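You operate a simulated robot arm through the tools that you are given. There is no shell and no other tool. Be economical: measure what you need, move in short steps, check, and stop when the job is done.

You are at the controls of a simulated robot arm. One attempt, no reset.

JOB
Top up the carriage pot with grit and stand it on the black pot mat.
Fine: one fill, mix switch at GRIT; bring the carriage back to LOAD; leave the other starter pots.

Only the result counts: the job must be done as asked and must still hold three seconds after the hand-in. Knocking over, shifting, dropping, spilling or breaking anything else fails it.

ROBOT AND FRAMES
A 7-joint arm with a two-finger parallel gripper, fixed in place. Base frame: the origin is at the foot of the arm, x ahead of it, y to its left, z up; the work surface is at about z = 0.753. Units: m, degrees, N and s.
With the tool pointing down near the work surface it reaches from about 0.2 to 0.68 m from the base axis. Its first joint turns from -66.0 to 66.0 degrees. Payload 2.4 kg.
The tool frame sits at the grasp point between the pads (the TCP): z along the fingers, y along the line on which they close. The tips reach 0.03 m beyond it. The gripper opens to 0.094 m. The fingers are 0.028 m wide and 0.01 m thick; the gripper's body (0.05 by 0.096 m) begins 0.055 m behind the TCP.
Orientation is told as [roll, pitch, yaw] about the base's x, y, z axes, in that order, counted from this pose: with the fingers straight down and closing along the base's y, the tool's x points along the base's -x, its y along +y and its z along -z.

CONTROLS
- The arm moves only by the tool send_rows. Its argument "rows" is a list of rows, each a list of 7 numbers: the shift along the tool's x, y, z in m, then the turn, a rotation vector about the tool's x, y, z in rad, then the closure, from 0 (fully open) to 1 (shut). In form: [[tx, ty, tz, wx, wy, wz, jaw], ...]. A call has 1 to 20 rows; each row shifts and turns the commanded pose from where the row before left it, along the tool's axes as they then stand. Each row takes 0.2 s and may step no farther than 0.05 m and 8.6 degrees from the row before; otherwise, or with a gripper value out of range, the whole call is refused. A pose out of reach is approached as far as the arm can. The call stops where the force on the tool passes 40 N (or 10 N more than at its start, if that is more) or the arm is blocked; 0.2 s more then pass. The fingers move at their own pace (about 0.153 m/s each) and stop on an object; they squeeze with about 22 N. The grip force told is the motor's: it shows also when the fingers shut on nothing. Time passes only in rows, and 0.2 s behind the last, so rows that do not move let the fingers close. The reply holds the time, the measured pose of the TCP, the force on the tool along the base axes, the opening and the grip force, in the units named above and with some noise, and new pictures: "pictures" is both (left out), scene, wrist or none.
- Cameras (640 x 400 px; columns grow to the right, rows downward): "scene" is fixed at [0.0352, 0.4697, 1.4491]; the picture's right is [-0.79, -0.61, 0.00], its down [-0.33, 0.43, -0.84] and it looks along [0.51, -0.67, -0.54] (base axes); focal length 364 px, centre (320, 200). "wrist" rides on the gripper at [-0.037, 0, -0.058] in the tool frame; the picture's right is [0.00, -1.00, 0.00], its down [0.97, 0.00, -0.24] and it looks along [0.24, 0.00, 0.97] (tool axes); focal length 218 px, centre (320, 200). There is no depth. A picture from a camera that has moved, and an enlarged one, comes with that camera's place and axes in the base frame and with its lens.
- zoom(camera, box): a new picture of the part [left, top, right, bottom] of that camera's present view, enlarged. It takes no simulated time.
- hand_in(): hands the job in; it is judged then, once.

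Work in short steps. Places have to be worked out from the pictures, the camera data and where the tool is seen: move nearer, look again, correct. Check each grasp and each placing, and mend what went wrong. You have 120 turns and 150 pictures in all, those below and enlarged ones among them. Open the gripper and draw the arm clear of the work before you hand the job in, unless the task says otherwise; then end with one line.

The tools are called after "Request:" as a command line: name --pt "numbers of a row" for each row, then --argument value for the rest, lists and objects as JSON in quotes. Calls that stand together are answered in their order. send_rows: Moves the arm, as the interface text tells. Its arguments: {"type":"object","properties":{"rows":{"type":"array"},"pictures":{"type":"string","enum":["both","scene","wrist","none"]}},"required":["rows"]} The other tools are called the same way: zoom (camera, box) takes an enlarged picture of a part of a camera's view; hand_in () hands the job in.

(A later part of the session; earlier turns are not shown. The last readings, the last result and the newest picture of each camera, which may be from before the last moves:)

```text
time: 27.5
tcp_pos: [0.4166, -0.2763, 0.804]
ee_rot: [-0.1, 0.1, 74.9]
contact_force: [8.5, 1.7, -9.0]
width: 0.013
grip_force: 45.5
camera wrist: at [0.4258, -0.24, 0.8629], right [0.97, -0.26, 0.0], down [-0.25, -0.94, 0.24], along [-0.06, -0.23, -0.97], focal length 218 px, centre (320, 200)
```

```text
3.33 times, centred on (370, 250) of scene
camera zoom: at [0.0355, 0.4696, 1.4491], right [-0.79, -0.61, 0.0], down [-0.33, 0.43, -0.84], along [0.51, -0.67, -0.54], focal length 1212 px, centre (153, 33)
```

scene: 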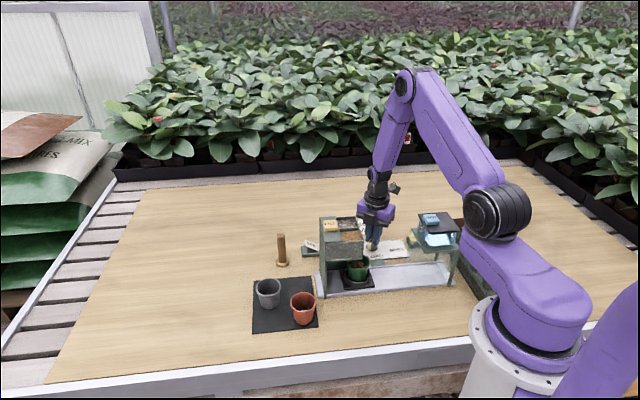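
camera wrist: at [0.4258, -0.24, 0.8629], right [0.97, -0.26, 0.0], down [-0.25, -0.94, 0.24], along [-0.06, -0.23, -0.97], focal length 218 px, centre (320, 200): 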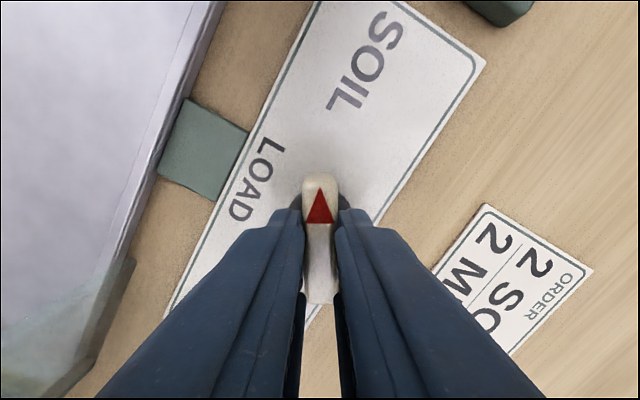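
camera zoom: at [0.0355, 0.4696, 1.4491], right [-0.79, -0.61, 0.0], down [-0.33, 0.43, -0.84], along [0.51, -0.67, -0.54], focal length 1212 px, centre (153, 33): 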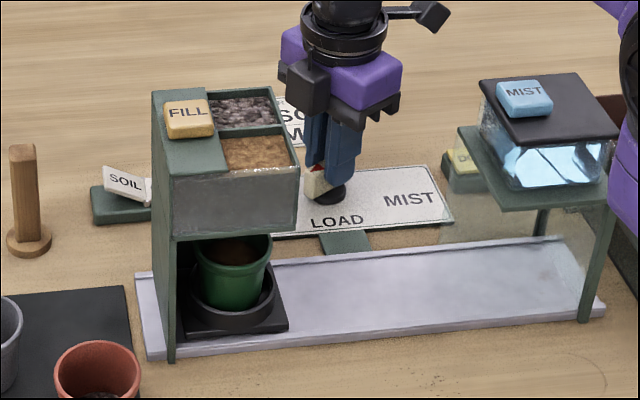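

The pot is now centred under the hopper at 60°. I'll nudge a few degrees more to see whether it's at the stop.

Request:
send_rows --pt "0 0 0 0 0 0.05 1" --pt "0 0 0 0 0 0.04 1" --pt "0 0 0 0 0 0 1" --pictures "wrist"

Request:
zoom --camera "scene" --box '[280, 190, 460, 310]'

```text
time: 28.3
tcp_pos: [0.4159, -0.274, 0.8046]
ee_rot: [0.0, 0.0, 70.1]
contact_force: [8.2, 2.0, -15.8]
width: 0.0151
grip_force: 45.4
camera wrist: at [0.4289, -0.241, 0.8631], right [0.94, -0.34, 0.0], down [-0.33, -0.91, 0.24], along [-0.08, -0.23, -0.97], focal length 218 px, centre (320, 200)
```

wrist: 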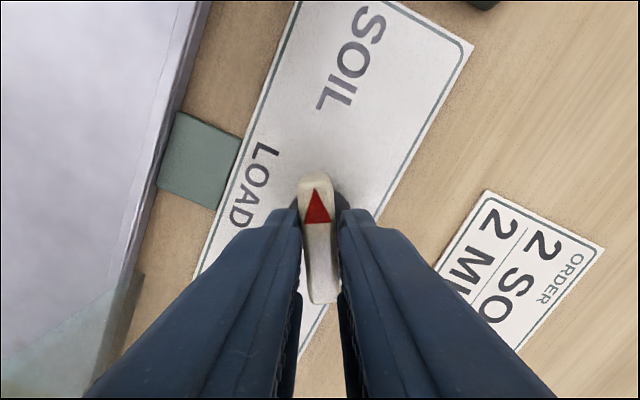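

```text
3.33 times, centred on (370, 250) of scene
camera zoom: at [0.0356, 0.4696, 1.4491], right [-0.79, -0.61, 0.0], down [-0.33, 0.43, -0.84], along [0.51, -0.67, -0.54], focal length 1212 px, centre (153, 33)
```

zoom: 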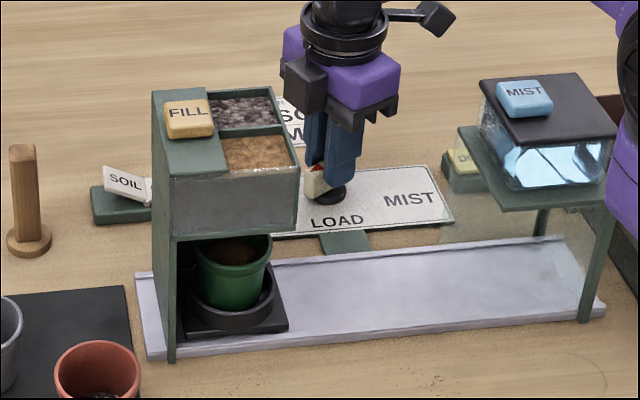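

The lever is at its end stop (bar slips in the jaws). I'll relieve the twist, open and lift away.

Request:
send_rows --pt "0 0 0 0 0 -0.06 1" --pt "0 0 0 0 0 0 0.45" --pt "0 0 0 0 0 0 0.45" --pt "0 0 -0.03 0 0 0 0.45" --pt "0 0 -0.05 0 0 0 0.45" --pt "0 0 -0.05 0 0 0 1" --pt "0 0 0 0 0 0 1"

Request:
zoom --camera "scene" --box '[280, 190, 460, 310]'

```text
time: 29.9
tcp_pos: [0.4102, -0.2766, 0.9355]
ee_rot: [-0.1, 0.1, 73.5]
contact_force: [0.1, 0.7, 0.1]
width: 0.0
grip_force: 22.0
camera wrist: at [0.4212, -0.2421, 0.9941], right [0.96, -0.29, 0.0], down [-0.28, -0.93, 0.24], along [-0.07, -0.23, -0.97], focal length 218 px, centre (320, 200)
```

scene: 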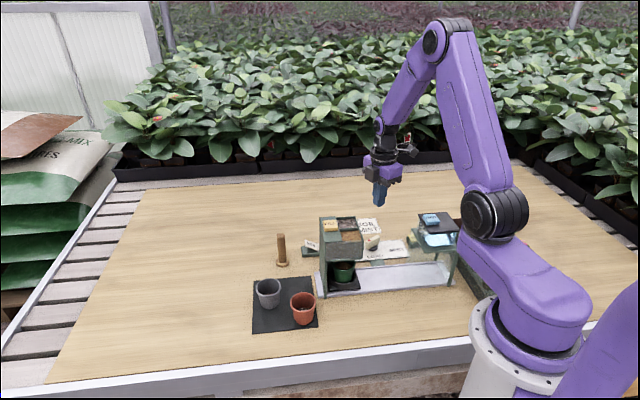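
wrist: 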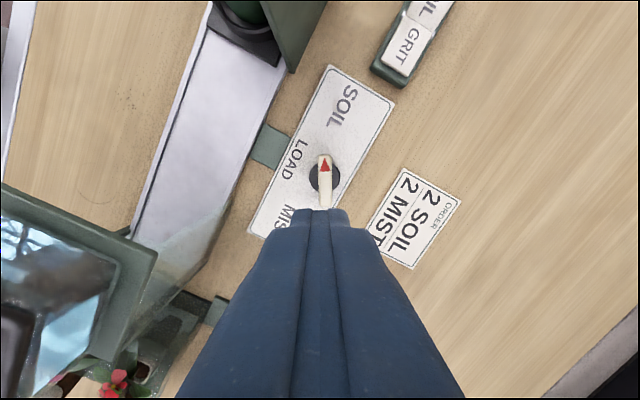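

```text
3.33 times, centred on (370, 250) of scene
camera zoom: at [0.0352, 0.4697, 1.4491], right [-0.79, -0.61, 0.0], down [-0.33, 0.43, -0.84], along [0.51, -0.67, -0.54], focal length 1212 px, centre (153, 33)
```

zoom: 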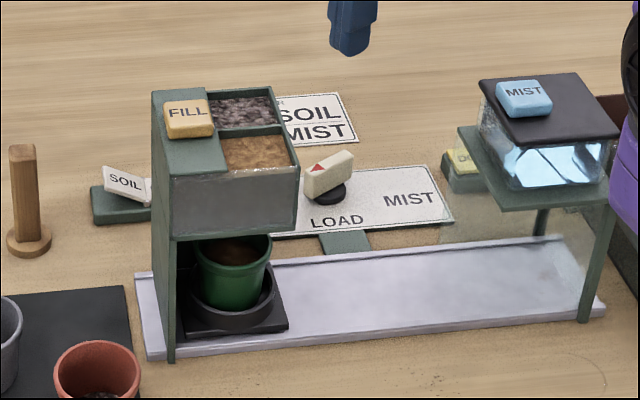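

The carriage stays under the hopper, pointer at SOIL. Next I'll rise and move toward the FILL button to locate it.

Request:
send_rows --pt "0 0 -0.04 0 0 0 1" --pt "-0.039 0.0065 -0.008 0 0 0 1" --pt "-0.039 0.0065 -0.008 0 0 0 1" --pt "-0.039 0.0065 -0.008 0 0 0 1" --pt "-0.039 0.0065 0 0 0 0 1" --pt "0 0 0 0 0 0 1"

```text
time: 31.3
tcp_pos: [0.434, -0.1186, 1.0006]
ee_rot: [0.0, 0.1, 73.3]
contact_force: [-0.2, 0.4, -0.6]
width: 0.0002
grip_force: 22.2
camera wrist: at [0.4451, -0.085, 1.0587], right [0.96, -0.29, 0.0], down [-0.28, -0.93, 0.24], along [-0.07, -0.23, -0.97], focal length 218 px, centre (320, 200)
```

scene: 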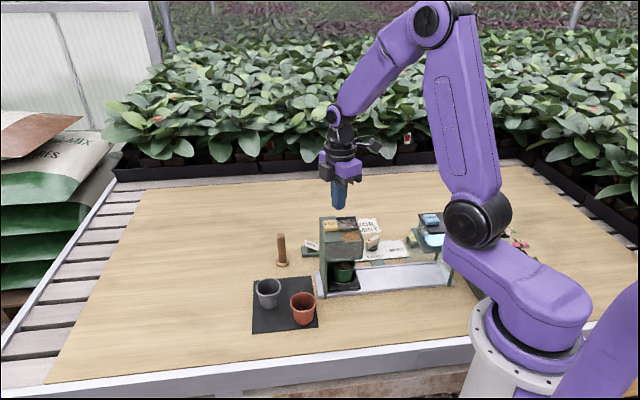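
wrist: 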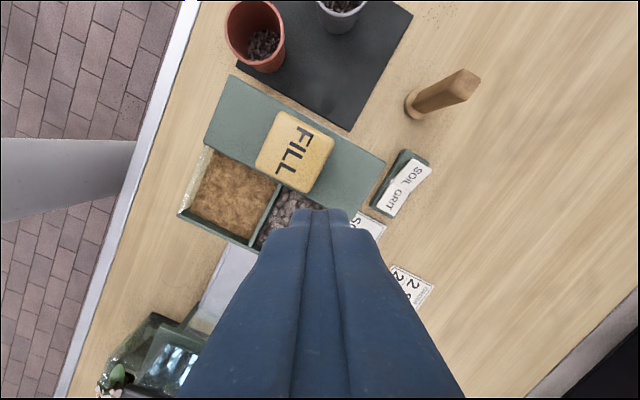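

FILL's centre is about (0.4305,-0.083,0.93). I'll move above it and stop just short to check.

Request:
send_rows --pt "-0.0165 0.007 0 0 0 0 1" --pt "-0.0165 0.007 0.01 0 0 0 1" --pt "0 0 0.01 0 0 0 1" --pt "0 0 0 0 0 0 1"

Request:
zoom --camera "scene" --box '[300, 170, 380, 250]'

```text
time: 32.3
tcp_pos: [0.4312, -0.0836, 0.9789]
ee_rot: [0.1, 0.0, 73.4]
contact_force: [0.1, 0.9, 0.1]
width: 0.0001
grip_force: 21.8
camera wrist: at [0.4418, -0.0483, 1.0379], right [0.96, -0.29, 0.0], down [-0.28, -0.93, 0.24], along [-0.07, -0.23, -0.97], focal length 218 px, centre (320, 200)
```

scene: 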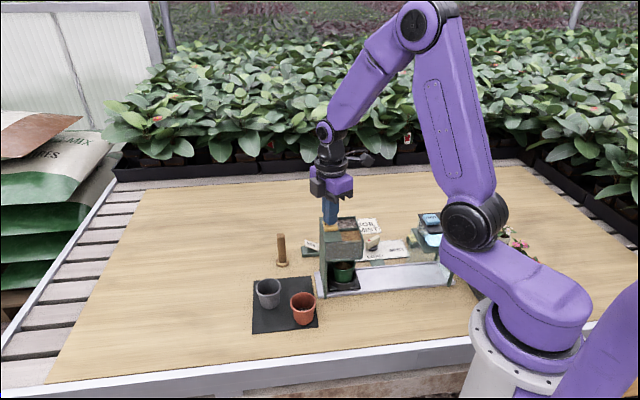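
wrist: 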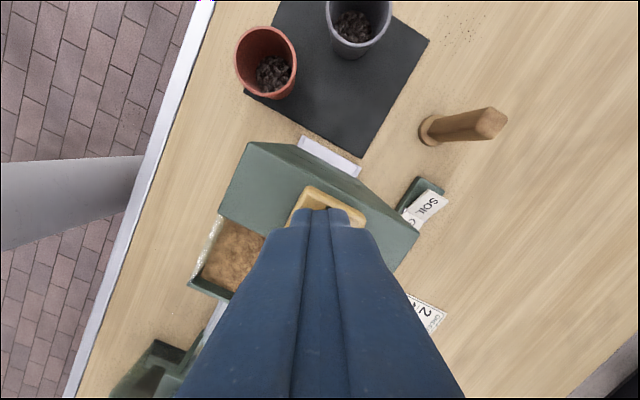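

```text
5.00 times, centred on (340, 210) of scene
camera zoom: at [0.0352, 0.4697, 1.4491], right [-0.79, -0.61, 0.0], down [-0.33, 0.43, -0.84], along [0.51, -0.67, -0.54], focal length 1819 px, centre (220, 150)
```

zoom: 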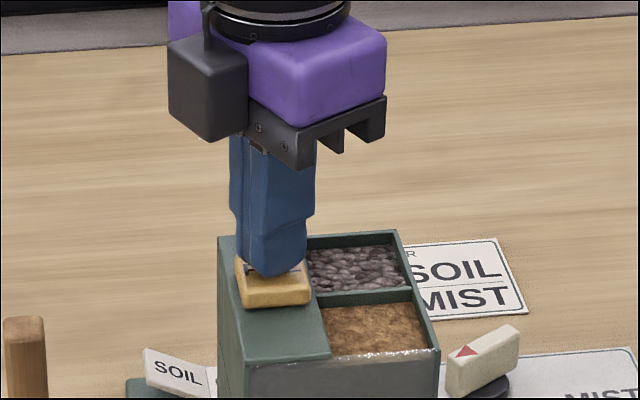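

The tip is right over the button. I'll press slowly until resistance builds.

Request:
send_rows --pt "0 0 0.003 0 0 0 1" --pt "0 0 0.003 0 0 0 1" --pt "0 0 0.003 0 0 0 1" --pt "0 0 0.002 0 0 0 1" --pt "0 0 0.002 0 0 0 1" --pt "0 0 0.002 0 0 0 1" --pt "0 0 0.002 0 0 0 1" --pt "0 0 0.002 0 0 0 1" --pt "0 0 0.002 0 0 0 1" --pt "0 0 0.002 0 0 0 1" --pt "0 0 0.002 0 0 0 1" --pt "0 0 0.002 0 0 0 1" --pt "0 0 0.002 0 0 0 1" --pt "0 0 0.002 0 0 0 1" --pictures "none"

Request:
zoom --camera "scene" --box '[300, 210, 380, 290]'

```text
time: 33.8
tcp_pos: [0.4315, -0.0825, 0.9649]
ee_rot: [-0.4, 0.1, 73.4]
contact_force: [-11.0, 1.5, 35.2]
width: 0.0
grip_force: 22.3
stopped in row 7: the force on the tool passed its limit (the readings are from after the stop); the commanded pose is now the measured one
```

```text
5.00 times, centred on (340, 250) of scene
camera zoom: at [0.034, 0.4699, 1.4491], right [-0.79, -0.61, 0.0], down [-0.33, 0.43, -0.84], along [0.51, -0.67, -0.54], focal length 1819 px, centre (220, -50)
```

zoom: 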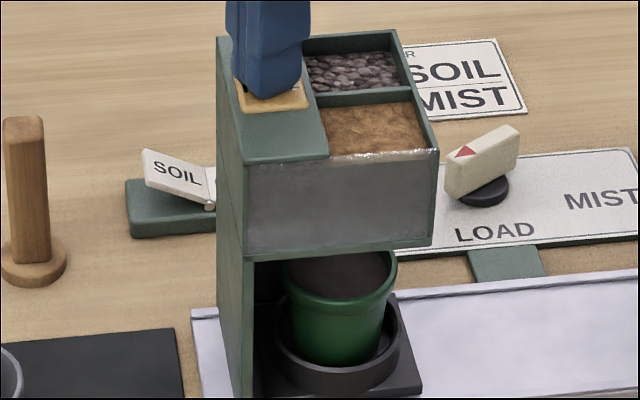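

The button is fully down and the pot's surface has changed. I'll release by lifting straight up and check the pot.

Request:
send_rows --pt "0 0 -0.02 0 0 0 1" --pt "0 0 -0.03 0 0 0 1" --pt "0 0 -0.02 0 0 0 1" --pt "0 0 0 0 0 0 1" --pictures "none"

Request:
zoom --camera "scene" --box '[300, 210, 380, 290]'

```text
time: 34.8
tcp_pos: [0.4313, -0.0837, 1.034]
ee_rot: [-0.2, 0.2, 73.4]
contact_force: [0.4, -0.7, 0.1]
width: 0.0002
grip_force: 21.8
```

```text
5.00 times, centred on (340, 250) of scene
camera zoom: at [0.0352, 0.4697, 1.4491], right [-0.79, -0.61, 0.0], down [-0.33, 0.43, -0.84], along [0.51, -0.67, -0.54], focal length 1819 px, centre (220, -50)
```

zoom: 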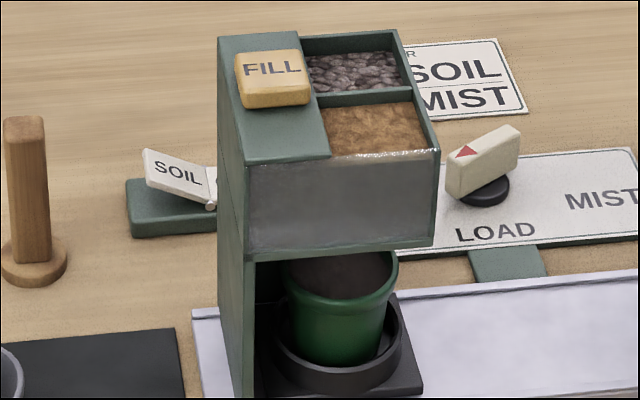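

One grit fill is in. Now back over the lever at (0.4155,-0.2748), fingers opening.

Request:
send_rows --pt "0.0376 -0.008 0 0 0 0 0.45" --pt "0.0376 -0.008 0 0 0 0 0.45" --pt "0.0376 -0.008 0 0 0 0 0.45" --pt "0.0376 -0.008 0 0 0 0 0.45" --pt "0.0376 -0.008 0.02 0 0 0 0.45" --pt "0 0 0.04 0 0 0 0.45" --pt "0 0 0.04 0 0 0 0.45" --pt "0 0 0.04 0 0 0 0.45" --pt "0 0 0.03 0 0 -0.02 0.45" --pt "0 0 0 0 0 0 0.45" --pictures "wrist"

```text
time: 37.0
tcp_pos: [0.4187, -0.2756, 0.8651]
ee_rot: [-0.2, 0.1, 74.6]
contact_force: [0.0, -0.6, -0.2]
width: 0.0518
grip_force: 0.0
camera wrist: at [0.4295, -0.2417, 0.9233], right [0.96, -0.27, 0.0], down [-0.26, -0.94, 0.24], along [-0.06, -0.23, -0.97], focal length 218 px, centre (320, 200)
```

wrist: 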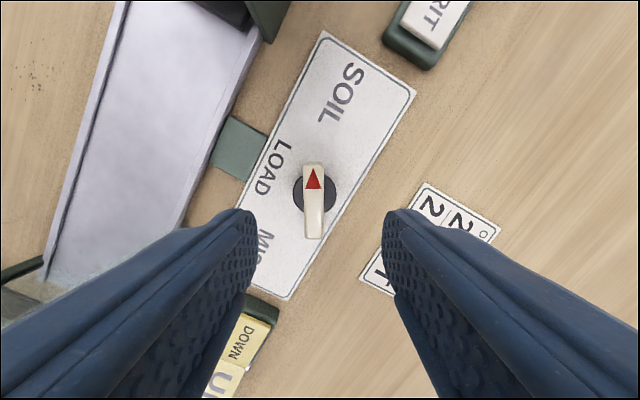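

Nearly centred; I'll shift 3 mm, lower to 0.805 and grip the bar.

Request:
send_rows --pt "0 0.0033 0.02 0 0 0 0.45" --pt "0 0 0.025 0 0 0 0.45" --pt "0 0 0.015 0 0 0 0.45" --pt "0 0 0 0 0 0 1" --pt "0 0 0 0 0 0 1" --pictures "wrist"

```text
time: 38.2
tcp_pos: [0.4148, -0.2758, 0.8054]
ee_rot: [-0.4, 0.2, 74.9]
contact_force: [12.8, -5.4, -10.1]
width: 0.0129
grip_force: 45.5
camera wrist: at [0.4251, -0.2411, 0.863], right [0.96, -0.26, 0.01], down [-0.26, -0.94, 0.24], along [-0.06, -0.24, -0.97], focal length 218 px, centre (320, 200)
```

wrist: 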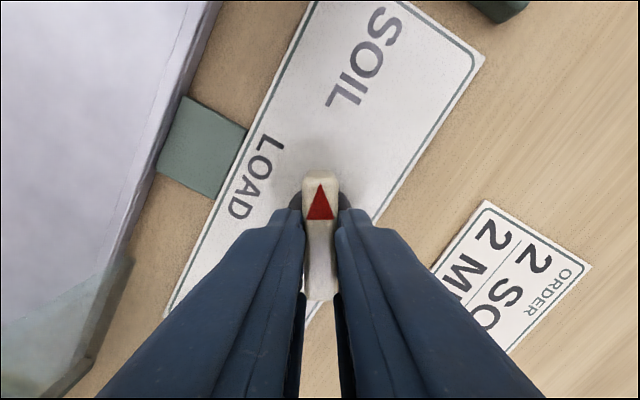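

Gripped. Turning back 60° to LOAD (yaw 135.3).

Request:
send_rows --pt "0 0 0 0 0 -0.1054 1" --pt "0 0 0 0 0 -0.1054 1" --pt "0 0 0 0 0 -0.1054 1" --pt "0 0 0 0 0 -0.1054 1" --pt "0 0 0 0 0 -0.1054 1" --pt "0 0 0 0 0 -0.1054 1" --pt "0 0 0 0 0 -0.1054 1" --pt "0 0 0 0 0 -0.1054 1" --pt "0 0 0 0 0 -0.1054 1" --pt "0 0 0 0 0 -0.1054 1" --pt "0 0 0 0 0 0 1" --pictures "wrist"

Request:
zoom --camera "scene" --box '[280, 190, 460, 310]'

```text
time: 40.6
tcp_pos: [0.4173, -0.2758, 0.806]
ee_rot: [-0.1, 0.7, 135.1]
contact_force: [18.5, -9.0, 5.4]
width: 0.0126
grip_force: 44.7
camera wrist: at [0.3906, -0.2501, 0.8628], right [0.71, 0.71, 0.0], down [0.69, -0.68, 0.25], along [0.18, -0.18, -0.97], focal length 218 px, centre (320, 200)
```

wrist: 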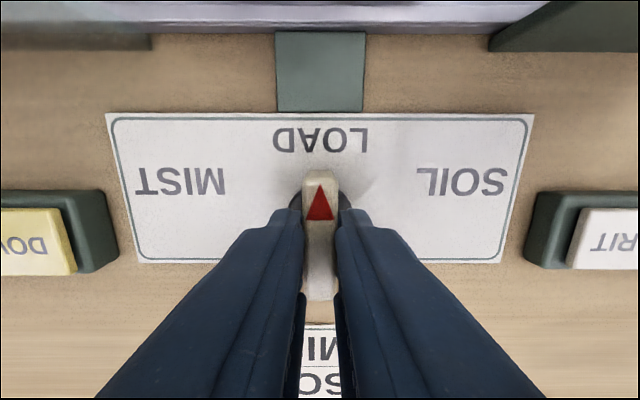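

```text
3.33 times, centred on (370, 250) of scene
camera zoom: at [0.0355, 0.4696, 1.4492], right [-0.79, -0.61, 0.0], down [-0.33, 0.43, -0.84], along [0.51, -0.67, -0.54], focal length 1212 px, centre (153, 33)
```

zoom: 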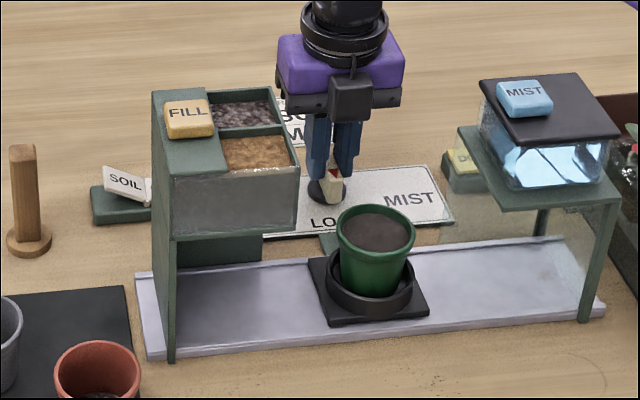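

The carriage is back at LOAD. Opening and lifting off.

Request:
send_rows --pt "0 0 0 0 0 0 0.45" --pt "0 0 0 0 0 0 0.45" --pt "0 0 -0.03 0 0 0 0.45" --pt "0 0 -0.05 0 0 0 0.45" --pt "0 0 -0.05 0 0 0 0.1" --pt "0 0 -0.05 0 0 0 0.0" --pt "0 0 0 0 0 0 0"

Request:
zoom --camera "scene" --box '[240, 190, 460, 340]'

```text
time: 42.2
tcp_pos: [0.4143, -0.273, 0.9856]
ee_rot: [0.0, 0.2, 134.8]
contact_force: [0.7, -0.4, -0.3]
width: 0.0942
grip_force: 0.1
camera wrist: at [0.3889, -0.248, 1.0437], right [0.71, 0.71, 0.0], down [0.69, -0.69, 0.24], along [0.17, -0.17, -0.97], focal length 218 px, centre (320, 200)
```

scene: 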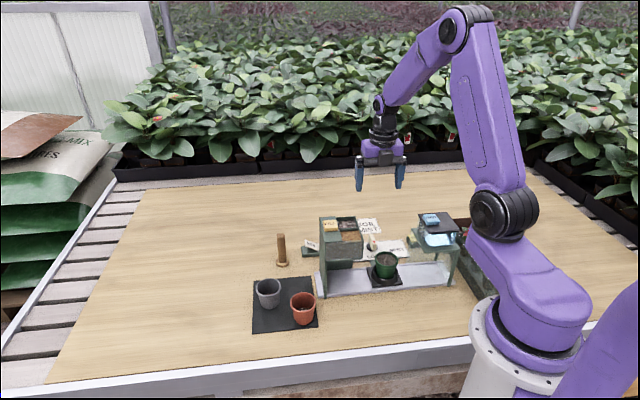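
wrist: 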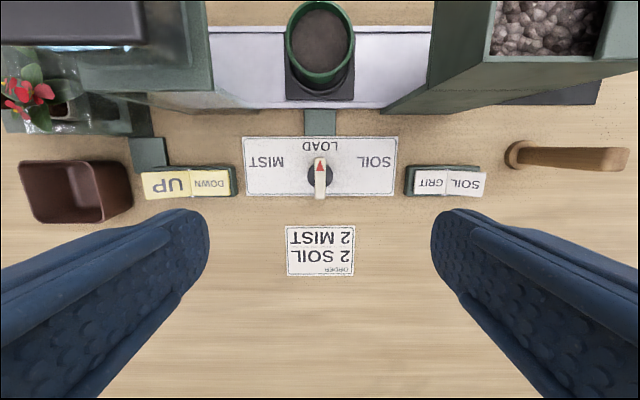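

```text
2.67 times, centred on (350, 265) of scene
camera zoom: at [0.0352, 0.4697, 1.4491], right [-0.79, -0.61, 0.0], down [-0.33, 0.43, -0.84], along [0.51, -0.67, -0.54], focal length 970 px, centre (240, 27)
```

zoom: 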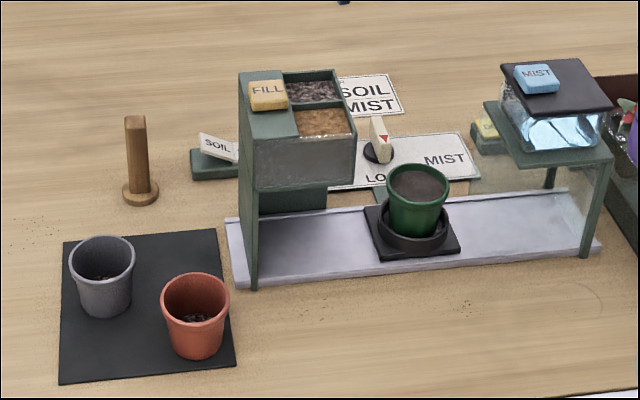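

Pointer's at LOAD and the pot's topped with grit. I'll go up to get a view of both the pot and the mat.

Request:
send_rows --pt "0 0 -0.045 0 0 0 0" --pt "0 0 -0.045 0 0 0 0" --pt "-0.0306 -0.0176 -0.012 0 0 0 0" --pt "-0.0306 -0.0176 -0.012 0 0 0 0" --pt "-0.0306 -0.0176 -0.012 0 0 0 0" --pt "-0.0306 -0.0176 -0.012 0 0 0 0" --pt "-0.0306 -0.0176 -0.012 0 0 0 0" --pt "-0.0306 -0.0176 -0.012 0 0 0 0" --pt "-0.0306 -0.0176 -0.012 0 0 0 0" --pt "-0.0306 -0.0176 -0.012 0 0 0 0" --pt "0 0 0 0 0 0 0" --pictures "wrist"

```text
time: 44.6
tcp_pos: [0.3375, -0.0, 1.1703]
ee_rot: [0.0, 0.1, 134.8]
contact_force: [1.0, -0.6, 0.3]
width: 0.0938
grip_force: 0.1
camera wrist: at [0.3102, 0.0243, 1.2277], right [0.71, 0.71, 0.0], down [0.69, -0.69, 0.24], along [0.17, -0.17, -0.97], focal length 218 px, centre (320, 200)
```

wrist: 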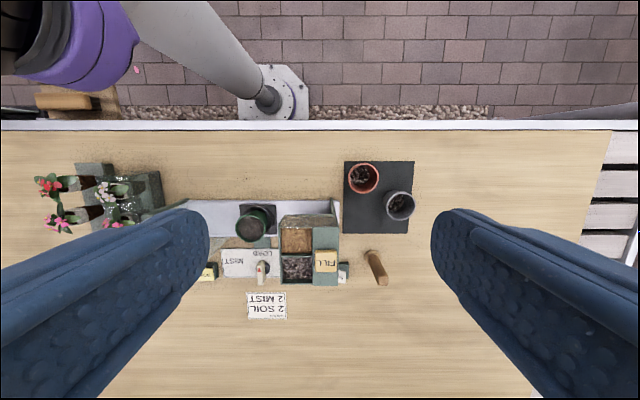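

Request:
zoom --camera "wrist" --box '[230, 150, 430, 275]'

```text
3.20 times, centred on (330, 212) of wrist
camera zoom: at [0.3102, 0.0243, 1.2277], right [0.71, 0.71, 0.0], down [0.69, -0.69, 0.24], along [0.17, -0.17, -0.97], focal length 698 px, centre (288, 160)
```

zoom: 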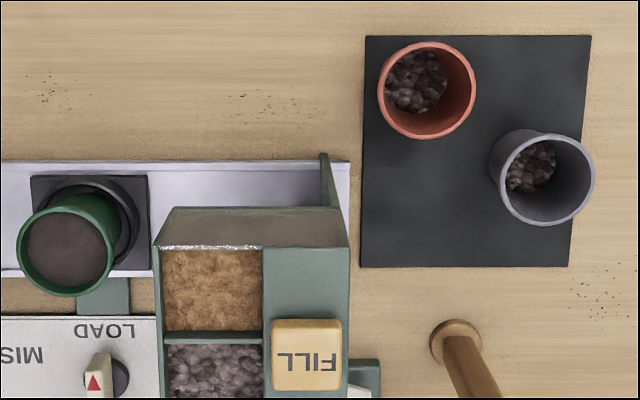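

Mapped: mat's free area lies at the hopper-side corner, and the green pot is near (0.324,-0.184) with rim z≈0.82. I'll move above the pot at moderate height for a close check.

Request:
send_rows --pt "0.024 0.028 0 0 0 0 0" --pt "0.024 0.028 0 0 0 0 0" --pt "0.024 0.028 0 0 0 0 0" --pt "0.024 0.028 0 0 0 0 0" --pt "0.024 0.028 0 0 0 0 0" --pt "0 0 0.045 0 0 0 0" --pt "0 0 0.045 0 0 0 0" --pt "0 0 0.045 0 0 0 0" --pt "0 0 0.045 0 0 0 0" --pt "0 0 0.04 0 0 0 0" --pt "0 0 0 0 0 0 0"

Request:
zoom --camera "scene" --box '[310, 180, 450, 300]'

```text
time: 47.0
tcp_pos: [0.3269, -0.1854, 0.9507]
ee_rot: [0.0, 0.3, 134.9]
contact_force: [-0.4, -0.5, -1.0]
width: 0.0937
grip_force: 0.0
camera wrist: at [0.3022, -0.1607, 1.0095], right [0.71, 0.71, 0.0], down [0.68, -0.69, 0.24], along [0.17, -0.17, -0.97], focal length 218 px, centre (320, 200)
```

scene: 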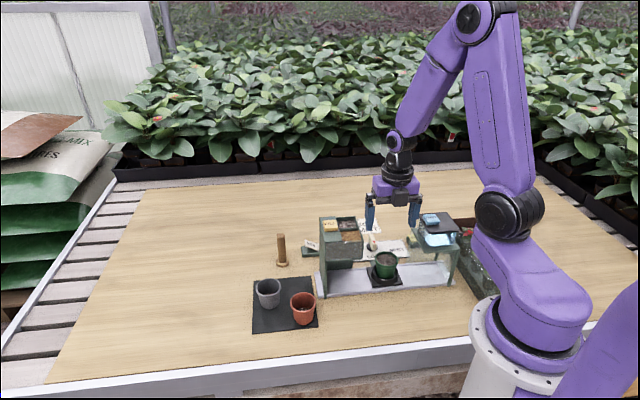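
wrist: 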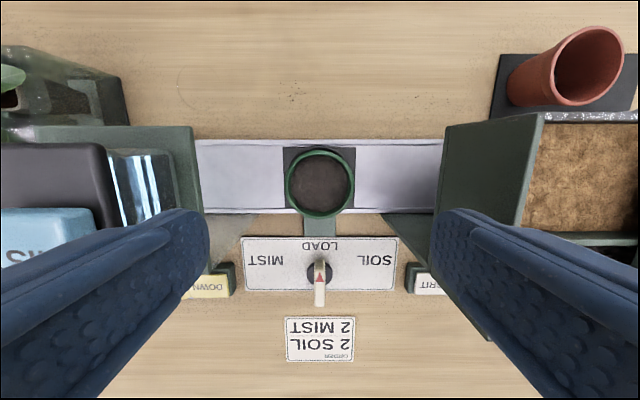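

```text
3.33 times, centred on (380, 240) of scene
camera zoom: at [0.0352, 0.4697, 1.4491], right [-0.79, -0.61, 0.0], down [-0.33, 0.43, -0.84], along [0.51, -0.67, -0.54], focal length 1212 px, centre (120, 67)
```

zoom: 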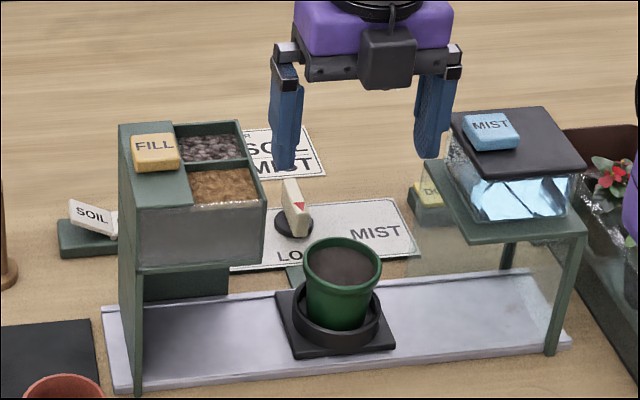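

The pot rim is centred under the gripper (radius ≈0.031, shift 3 mm needed), and both sides are clear. Descending so the tips stop above the holder ring (TCP ≈0.826).

Request:
send_rows --pt "-0.003 0 0.03 0 0 0 0.08" --pt "0 0 0.03 0 0 0 0.08" --pt "0 0 0.03 0 0 0 0.08" --pt "0 0 0.02 0 0 0 0.08" --pt "0 0 0.01 0 0 0 0.08" --pt "0 0 0 0 0 0 0.08" --pictures "wrist"

Request:
zoom --camera "scene" --box '[340, 220, 440, 300]'

```text
time: 48.4
tcp_pos: [0.3253, -0.1849, 0.8299]
ee_rot: [0.0, 0.2, 134.9]
contact_force: [0.0, -0.7, -0.3]
width: 0.0866
grip_force: 0.2
camera wrist: at [0.2995, -0.1586, 0.8875], right [0.71, 0.71, 0.0], down [0.68, -0.69, 0.24], along [0.17, -0.17, -0.97], focal length 218 px, centre (320, 200)
```

wrist: 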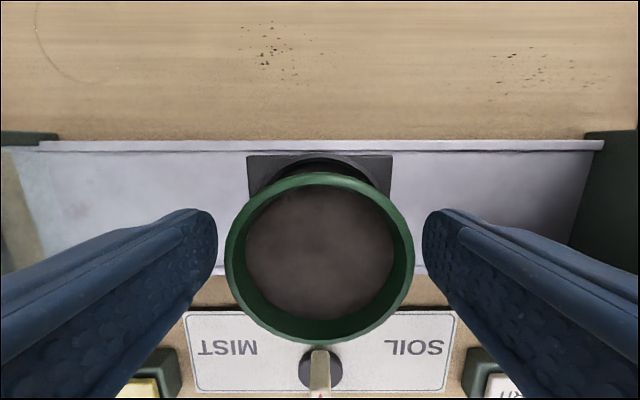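

```text
5.00 times, centred on (390, 260) of scene
camera zoom: at [0.0352, 0.4697, 1.4491], right [-0.79, -0.61, 0.0], down [-0.33, 0.43, -0.84], along [0.51, -0.67, -0.54], focal length 1819 px, centre (-30, -100)
```

zoom: 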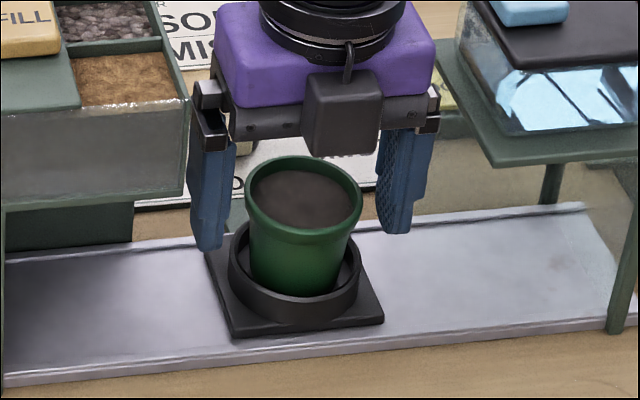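

Tips are beside the pot below its rim and above the ring. I'll lower 3 mm and close.

Request:
send_rows --pt "-0.001 0 0.003 0 0 0 0.08" --pt "0 0 0 0 0 0 0.25" --pt "0 0 0 0 0 0 0.5" --pt "0 0 0 0 0 0 0.8" --pt "0 0 0 0 0 0 0.8"

Request:
zoom --camera "scene" --box '[340, 220, 440, 300]'

```text
time: 49.6
tcp_pos: [0.325, -0.1831, 0.8252]
ee_rot: [0.0, 0.2, 134.8]
contact_force: [0.4, 0.6, -0.4]
width: 0.0588
grip_force: 21.6
camera wrist: at [0.2989, -0.1574, 0.884], right [0.71, 0.71, 0.0], down [0.69, -0.69, 0.24], along [0.17, -0.17, -0.97], focal length 218 px, centre (320, 200)
```

scene: 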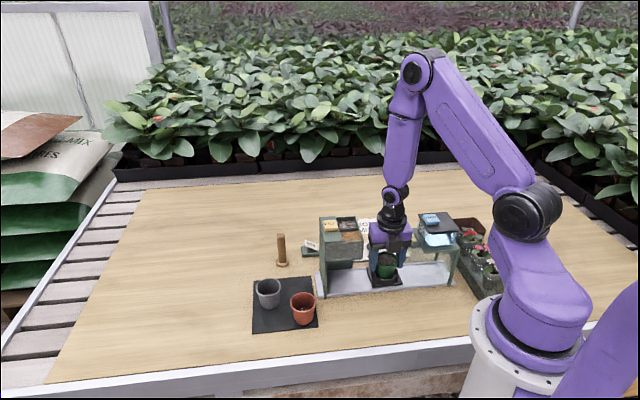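
wrist: 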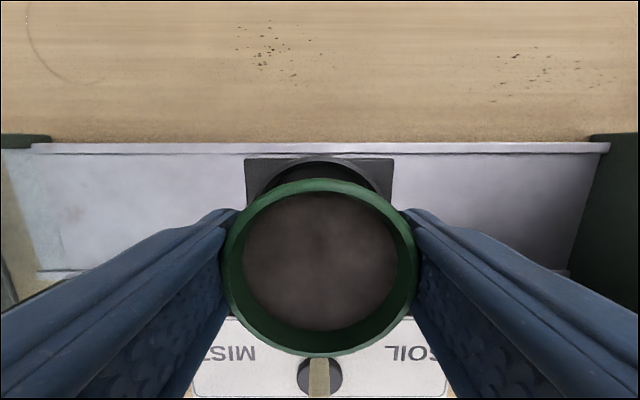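

```text
5.00 times, centred on (390, 260) of scene
camera zoom: at [0.0352, 0.4697, 1.4491], right [-0.79, -0.61, 0.0], down [-0.33, 0.43, -0.84], along [0.51, -0.67, -0.54], focal length 1819 px, centre (-30, -100)
```

zoom: 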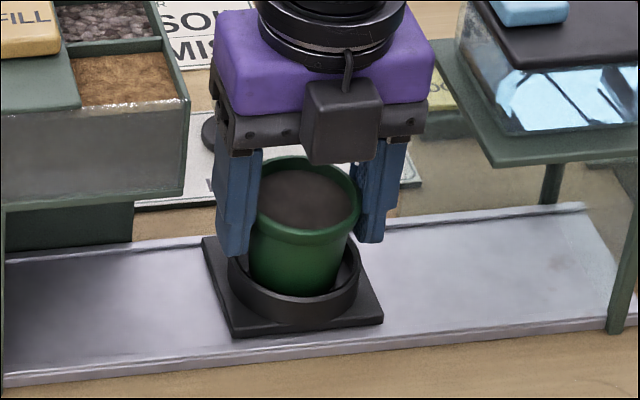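

Gripped at width 0.059 with grasp z≈0.826. Lifting slowly.

Request:
send_rows --pt "0 0 -0.008 0 0 0 0.8" --pt "0 0 -0.015 0 0 0 0.8" --pt "0 0 -0.02 0 0 0 0.8" --pt "0 0 -0.025 0 0 0 0.8" --pt "0 0 0 0 0 0 0.8" --pictures "wrist"

Request:
zoom --camera "scene" --box '[340, 200, 440, 300]'

```text
time: 50.8
tcp_pos: [0.3236, -0.1842, 0.8898]
ee_rot: [0.0, 0.2, 134.9]
contact_force: [-0.3, 0.3, -0.3]
width: 0.0592
grip_force: 21.8
out of reach, approached as far as the arm can: row 3
camera wrist: at [0.2987, -0.1584, 0.9472], right [0.71, 0.71, 0.0], down [0.68, -0.69, 0.24], along [0.17, -0.17, -0.97], focal length 218 px, centre (320, 200)
```

wrist: 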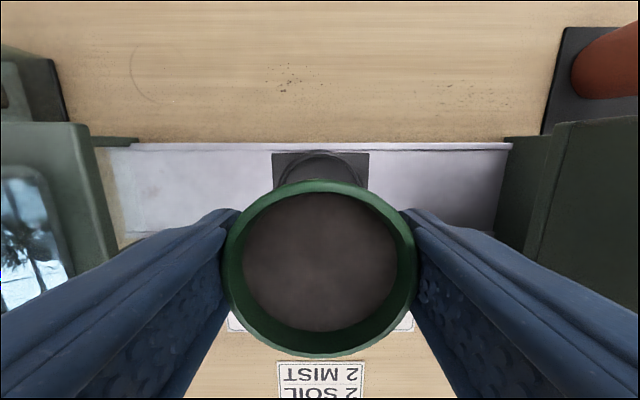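

```text
4.00 times, centred on (390, 250) of scene
camera zoom: at [0.0352, 0.4697, 1.4491], right [-0.79, -0.61, 0.0], down [-0.33, 0.43, -0.84], along [0.51, -0.67, -0.54], focal length 1455 px, centre (40, 0)
```

zoom: 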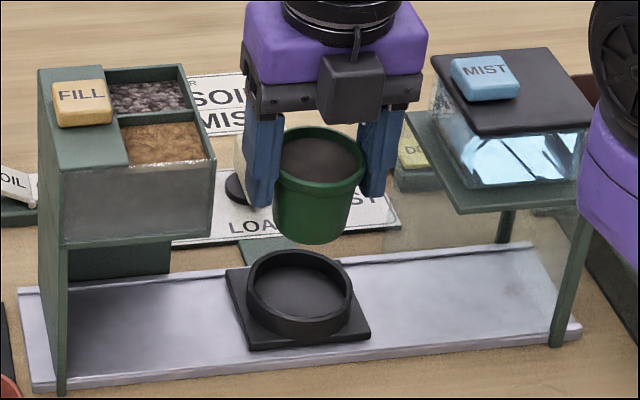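

The pot hangs level and clear. I'll raise it above the hopper and then travel sideways to over the mat's free corner, around (0.484,-0.025).

Request:
send_rows --pt "0 0 -0.03 0 0 0 0.8" --pt "0 0 -0.03 0 0 0 0.8" --pt "0 0 -0.03 0 0 0 0.8" --pt "0 0 -0.03 0 0 0 0.8" --pt "0 0 -0.02 0 0 0 0.8" --pt "0 0 0 0 0 0 0.8" --pictures "none"

```text
time: 52.2
tcp_pos: [0.3223, -0.1858, 1.0283]
ee_rot: [0.0, 0.1, 135.0]
contact_force: [-0.5, 0.6, -0.5]
width: 0.0591
grip_force: 21.7
```

Request:
send_rows --pt "0 -0.028 0 0 0 0 0.8" --pt "0 -0.033 0 0 0 0 0.8" --pt "0 -0.033 0 0 0 0 0.8" --pt "0 -0.033 0 0 0 0 0.8" --pt "0 -0.033 0 0 0 0 0.8" --pt "0 -0.033 0 0 0 0 0.8" --pt "0 -0.033 0 0 0 0 0.8" --pt "0 0 0 0 0 0 0.8"

```text
time: 54.0
tcp_pos: [0.4844, -0.0245, 1.027]
ee_rot: [0.1, 0.2, 134.9]
contact_force: [0.7, 0.7, -0.3]
width: 0.0593
grip_force: 22.4
camera wrist: at [0.459, 0.0004, 1.0853], right [0.71, 0.71, 0.0], down [0.68, -0.69, 0.24], along [0.17, -0.17, -0.97], focal length 218 px, centre (320, 200)
```

scene: 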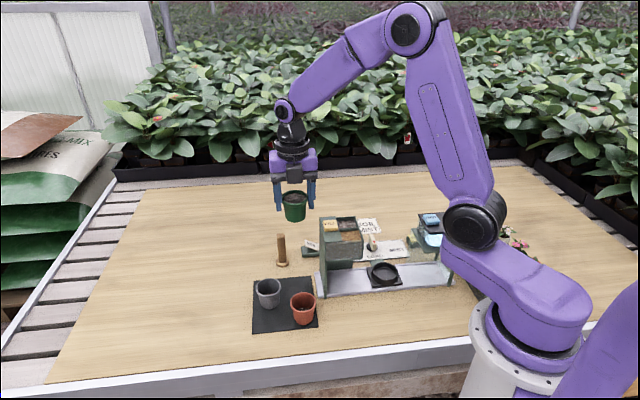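
wrist: 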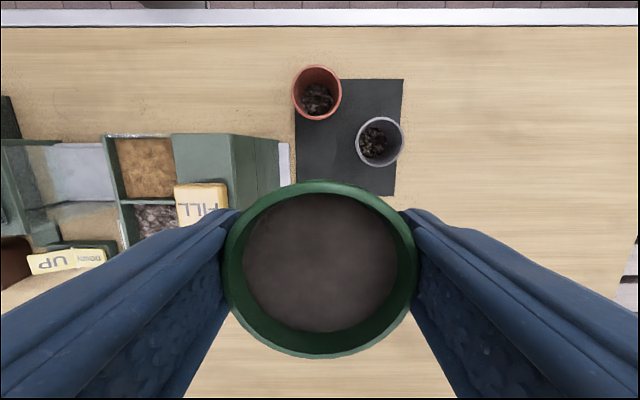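

Mat and pots mapped again: a free spot at the mat's near-hopper corner leaves >2 cm to both pots. I'll shift 5 mm outward and lower to just above.

Request:
send_rows --pt "0.005 0 0.03 0 0 0 0.8" --pt "0 0 0.04 0 0 0 0.8" --pt "0 0 0.04 0 0 0 0.8" --pt "0 0 0.04 0 0 0 0.8" --pt "0 0 0.025 0 0 0 0.8" --pt "0 0 0 0 0 0 0.8"

Request:
zoom --camera "scene" --box '[240, 190, 370, 340]'

```text
time: 55.4
tcp_pos: [0.4874, -0.0266, 0.8545]
ee_rot: [0.1, 0.2, 134.9]
contact_force: [1.3, -0.1, -0.5]
width: 0.059
grip_force: 22.4
camera wrist: at [0.4616, -0.0014, 0.9122], right [0.71, 0.71, 0.0], down [0.68, -0.69, 0.24], along [0.17, -0.17, -0.97], focal length 218 px, centre (320, 200)
```

scene: 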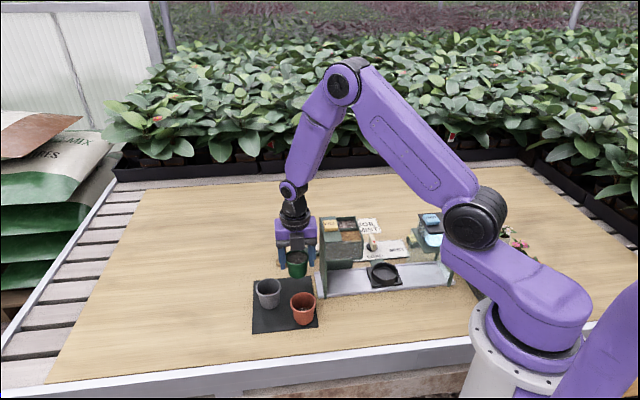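
wrist: 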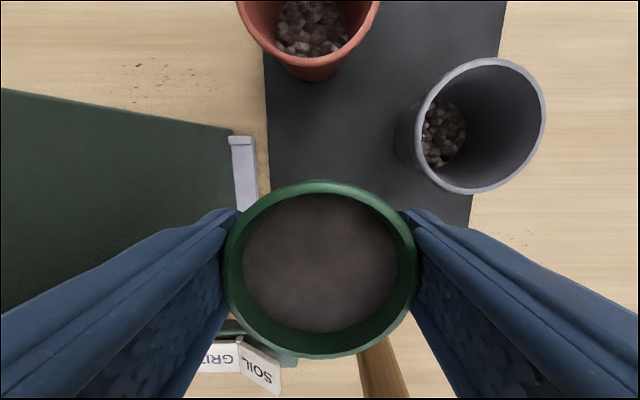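

```text
2.67 times, centred on (305, 265) of scene
camera zoom: at [0.0352, 0.4697, 1.4491], right [-0.79, -0.61, 0.0], down [-0.33, 0.43, -0.84], along [0.51, -0.67, -0.54], focal length 970 px, centre (360, 27)
```

zoom: 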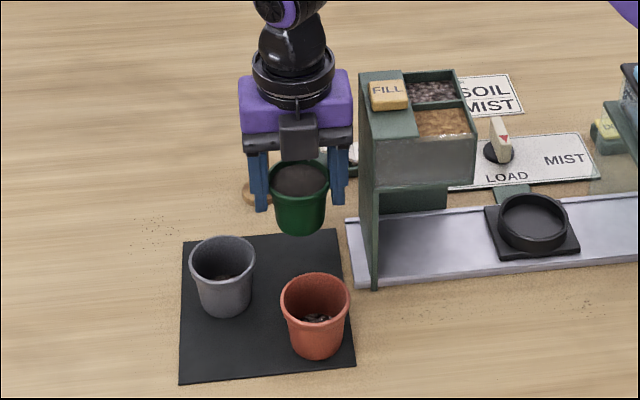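

The pot is over the free corner, inside the mat's edges. Lowering gently until it touches.

Request:
send_rows --pt "0 0 0.01 0 0 0 0.8" --pt "0 0 0.01 0 0 0 0.8" --pt "0 0 0.006 0 0 0 0.8" --pt "0 0 0.004 0 0 0 0.8" --pt "0 0 0.003 0 0 0 0.8" --pt "0 0 0.002 0 0 0 0.8" --pt "0 0 0 0 0 0 0.8" --pictures "none"

Request:
zoom --camera "scene" --box '[250, 220, 350, 320]'

```text
time: 57.0
tcp_pos: [0.488, -0.0266, 0.8187]
ee_rot: [0.0, 0.2, 134.9]
contact_force: [0.0, 0.0, 0.0]
width: 0.0587
grip_force: 22.3
```

```text
4.00 times, centred on (300, 270) of scene
camera zoom: at [0.0352, 0.4697, 1.4491], right [-0.79, -0.61, 0.0], down [-0.33, 0.43, -0.84], along [0.51, -0.67, -0.54], focal length 1455 px, centre (400, -80)
```

zoom: 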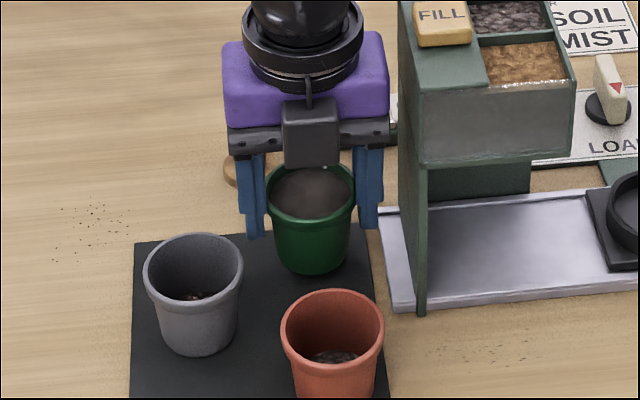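

Not yet in contact at z 0.819. Continuing in 1.5 mm steps and watching the force.

Request:
send_rows --pt "0 0 0.0015 0 0 0 0.8" --pt "0 0 0.0015 0 0 0 0.8" --pt "0 0 0.0015 0 0 0 0.8" --pt "0 0 0 0 0 0 0.8" --pictures "none"

```text
time: 58.0
tcp_pos: [0.4879, -0.0277, 0.8152]
ee_rot: [0.1, 0.2, 134.9]
contact_force: [-0.7, 0.1, -0.7]
width: 0.059
grip_force: 22.1
```

Request:
send_rows --pt "0 0 0.0015 0 0 0 0.8" --pt "0 0 0.0015 0 0 0 0.8" --pt "0 0 0 0 0 0 0.8" --pictures "none"

```text
time: 58.8
tcp_pos: [0.487, -0.0284, 0.8121]
ee_rot: [0.1, 0.2, 134.8]
contact_force: [0.1, 0.4, -0.2]
width: 0.0593
grip_force: 22.4
```

No contact yet at z 0.812; a few more fine steps.

Request:
send_rows --pt "0 0 0.0015 0 0 0 0.8" --pt "0 0 0.001 0 0 0 0.8" --pt "0 0 0 0 0 0 0.8" --pictures "none"

Request:
zoom --camera "scene" --box '[270, 230, 340, 300]'

```text
time: 59.6
tcp_pos: [0.4864, -0.0287, 0.81]
ee_rot: [0.0, 0.2, 134.8]
contact_force: [-0.1, -0.3, -0.9]
width: 0.0591
grip_force: 21.7
```

```text
5.71 times, centred on (305, 265) of scene
camera zoom: at [0.0352, 0.4697, 1.4491], right [-0.79, -0.61, 0.0], down [-0.33, 0.43, -0.84], along [0.51, -0.67, -0.54], focal length 2078 px, centre (406, -171)
```

zoom: 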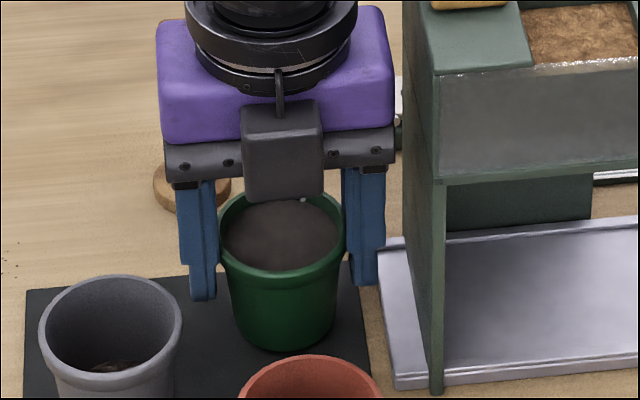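

Still hanging by a few millimetres, it seems. Continuing down.

Request:
send_rows --pt "0 0 0.001 0 0 0 0.8" --pt "0 0 0.001 0 0 0 0.8" --pt "0 0 0.001 0 0 0 0.8" --pt "0 0 0 0 0 0 0.8" --pictures "none"

```text
time: 60.6
tcp_pos: [0.4886, -0.0276, 0.8055]
ee_rot: [-0.1, 0.2, 134.9]
contact_force: [-3.3, -3.1, 16.0]
width: 0.0592
grip_force: 21.7
```

A 16 N upward force: check whether it's the pot on the mat or a finger on the rail end.

Request:
zoom --camera "wrist" --box '[180, 100, 340, 260]'

Request:
zoom --camera "scene" --box '[280, 245, 330, 295]'

```text
2.50 times, centred on (260, 180) of wrist
camera zoom: at [0.4622, -0.002, 0.8638], right [0.71, 0.71, 0.0], down [0.68, -0.69, 0.24], along [0.17, -0.17, -0.97], focal length 546 px, centre (470, 250)
```

zoom: 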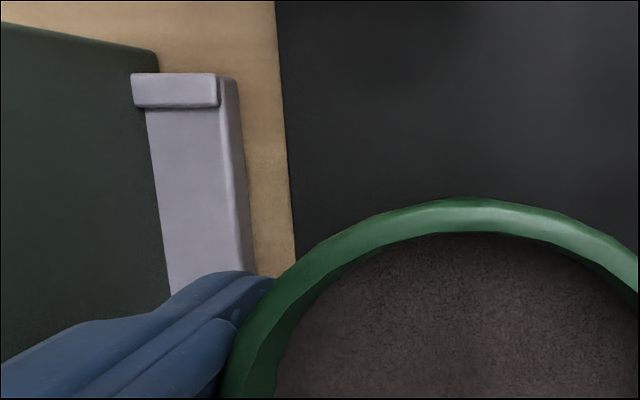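

```text
8.00 times, centred on (305, 270) of scene
camera zoom: at [0.0349, 0.4696, 1.4492], right [-0.79, -0.61, 0.0], down [-0.33, 0.43, -0.84], along [0.51, -0.67, -0.54], focal length 2910 px, centre (440, -360)
```

zoom: 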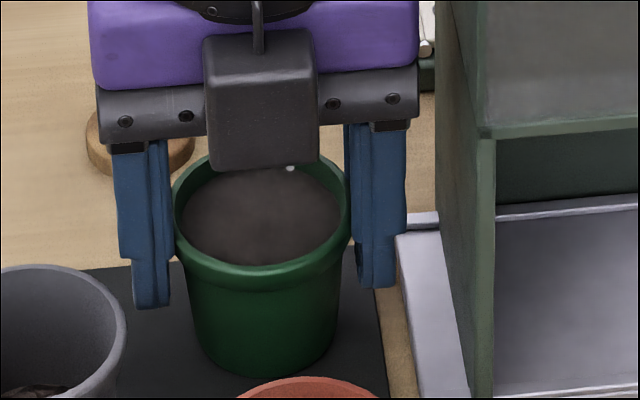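

The hopper-side finger is only ~2 mm from the rail end. I'll lift slightly, shift 5 mm away from the rail, and lower again, which also tells what was touched.

Request:
send_rows --pt "0 0 -0.004 0 0 0 0.8" --pt "0 0 -0.004 0 0 0 0.8" --pt "0 -0.005 0 0 0 0 0.8" --pt "0 0 0.003 0 0 0 0.8" --pt "0 0 0.002 0 0 0 0.8" --pt "0 0 0 0 0 0 0.8" --pictures "none"

Request:
send_rows --pt "0 0 0.001 0 0 0 0.8" --pt "0 0 0.0008 0 0 0 0.8" --pt "0 0 0 0 0 0 0.8" --pictures "none"

```text
time: 62.0
tcp_pos: [0.4906, -0.0239, 0.8098]
ee_rot: [-0.1, 0.2, 134.8]
contact_force: [0.3, 0.5, -0.1]
width: 0.0595
grip_force: 22.0
```

```text
time: 62.8
tcp_pos: [0.4914, -0.0243, 0.8073]
ee_rot: [0.0, 0.2, 134.8]
contact_force: [0.0, 0.0, -1.0]
width: 0.0588
grip_force: 22.1
```

Request:
send_rows --pt "0 0 0.0008 0 0 0 0.8" --pt "0 0 0 0 0 0 0.8" --pictures "none"

```text
time: 63.4
tcp_pos: [0.4923, -0.0238, 0.8065]
ee_rot: [0.0, 0.2, 134.9]
contact_force: [-0.2, -0.1, -1.7]
width: 0.0592
grip_force: 22.1
```

Request:
send_rows --pt "0 0 0.0008 0 0 0 0.8" --pt "0 0 0 0 0 0 0.8" --pictures "none"

```text
time: 64.0
tcp_pos: [0.4912, -0.0243, 0.8053]
ee_rot: [0.0, 0.1, 134.9]
contact_force: [-4.0, -1.1, 15.0]
width: 0.0591
grip_force: 21.8
```

Contact at the same height away from the rail, so the pot stands on the mat. I'll ease off 0.5 mm and open just enough to release.

Request:
send_rows --pt "0 0 -0.0005 0 0 0 0.8" --pt "0 0 0 0 0 0 0.34" --pt "0 0 0 0 0 0 0.29" --pt "0 0 0 0 0 0 0.29" --pictures "wrist"

Request:
zoom --camera "scene" --box '[250, 230, 340, 330]'

```text
time: 65.0
tcp_pos: [0.4907, -0.0238, 0.8062]
ee_rot: [-0.1, 0.1, 134.8]
contact_force: [0.2, 0.5, 0.0]
width: 0.0668
grip_force: 0.0
camera wrist: at [0.4655, 0.0018, 0.8637], right [0.71, 0.71, 0.0], down [0.69, -0.69, 0.24], along [0.17, -0.17, -0.97], focal length 218 px, centre (320, 200)
```

wrist: 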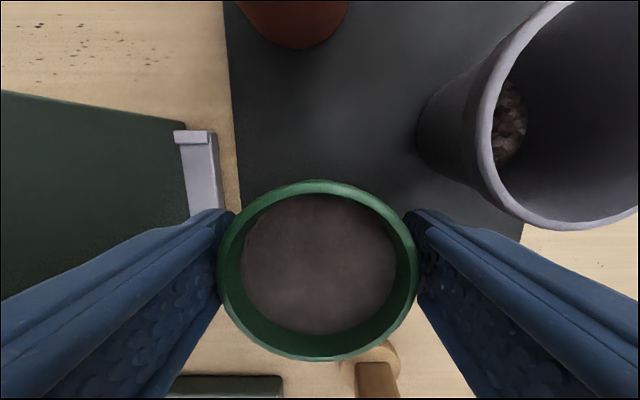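

```text
4.00 times, centred on (295, 280) of scene
camera zoom: at [0.0352, 0.4697, 1.4491], right [-0.79, -0.61, 0.0], down [-0.33, 0.43, -0.84], along [0.51, -0.67, -0.54], focal length 1455 px, centre (420, -120)
```

zoom: 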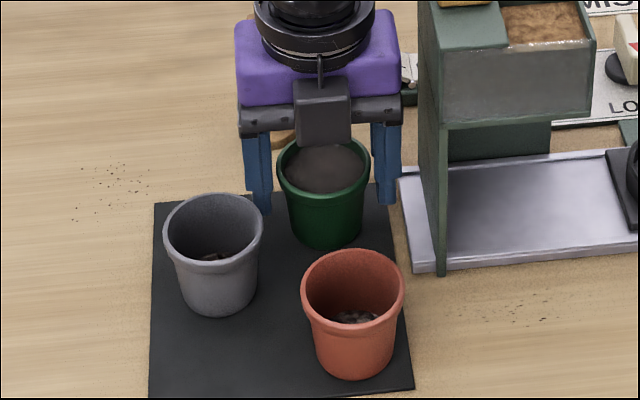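

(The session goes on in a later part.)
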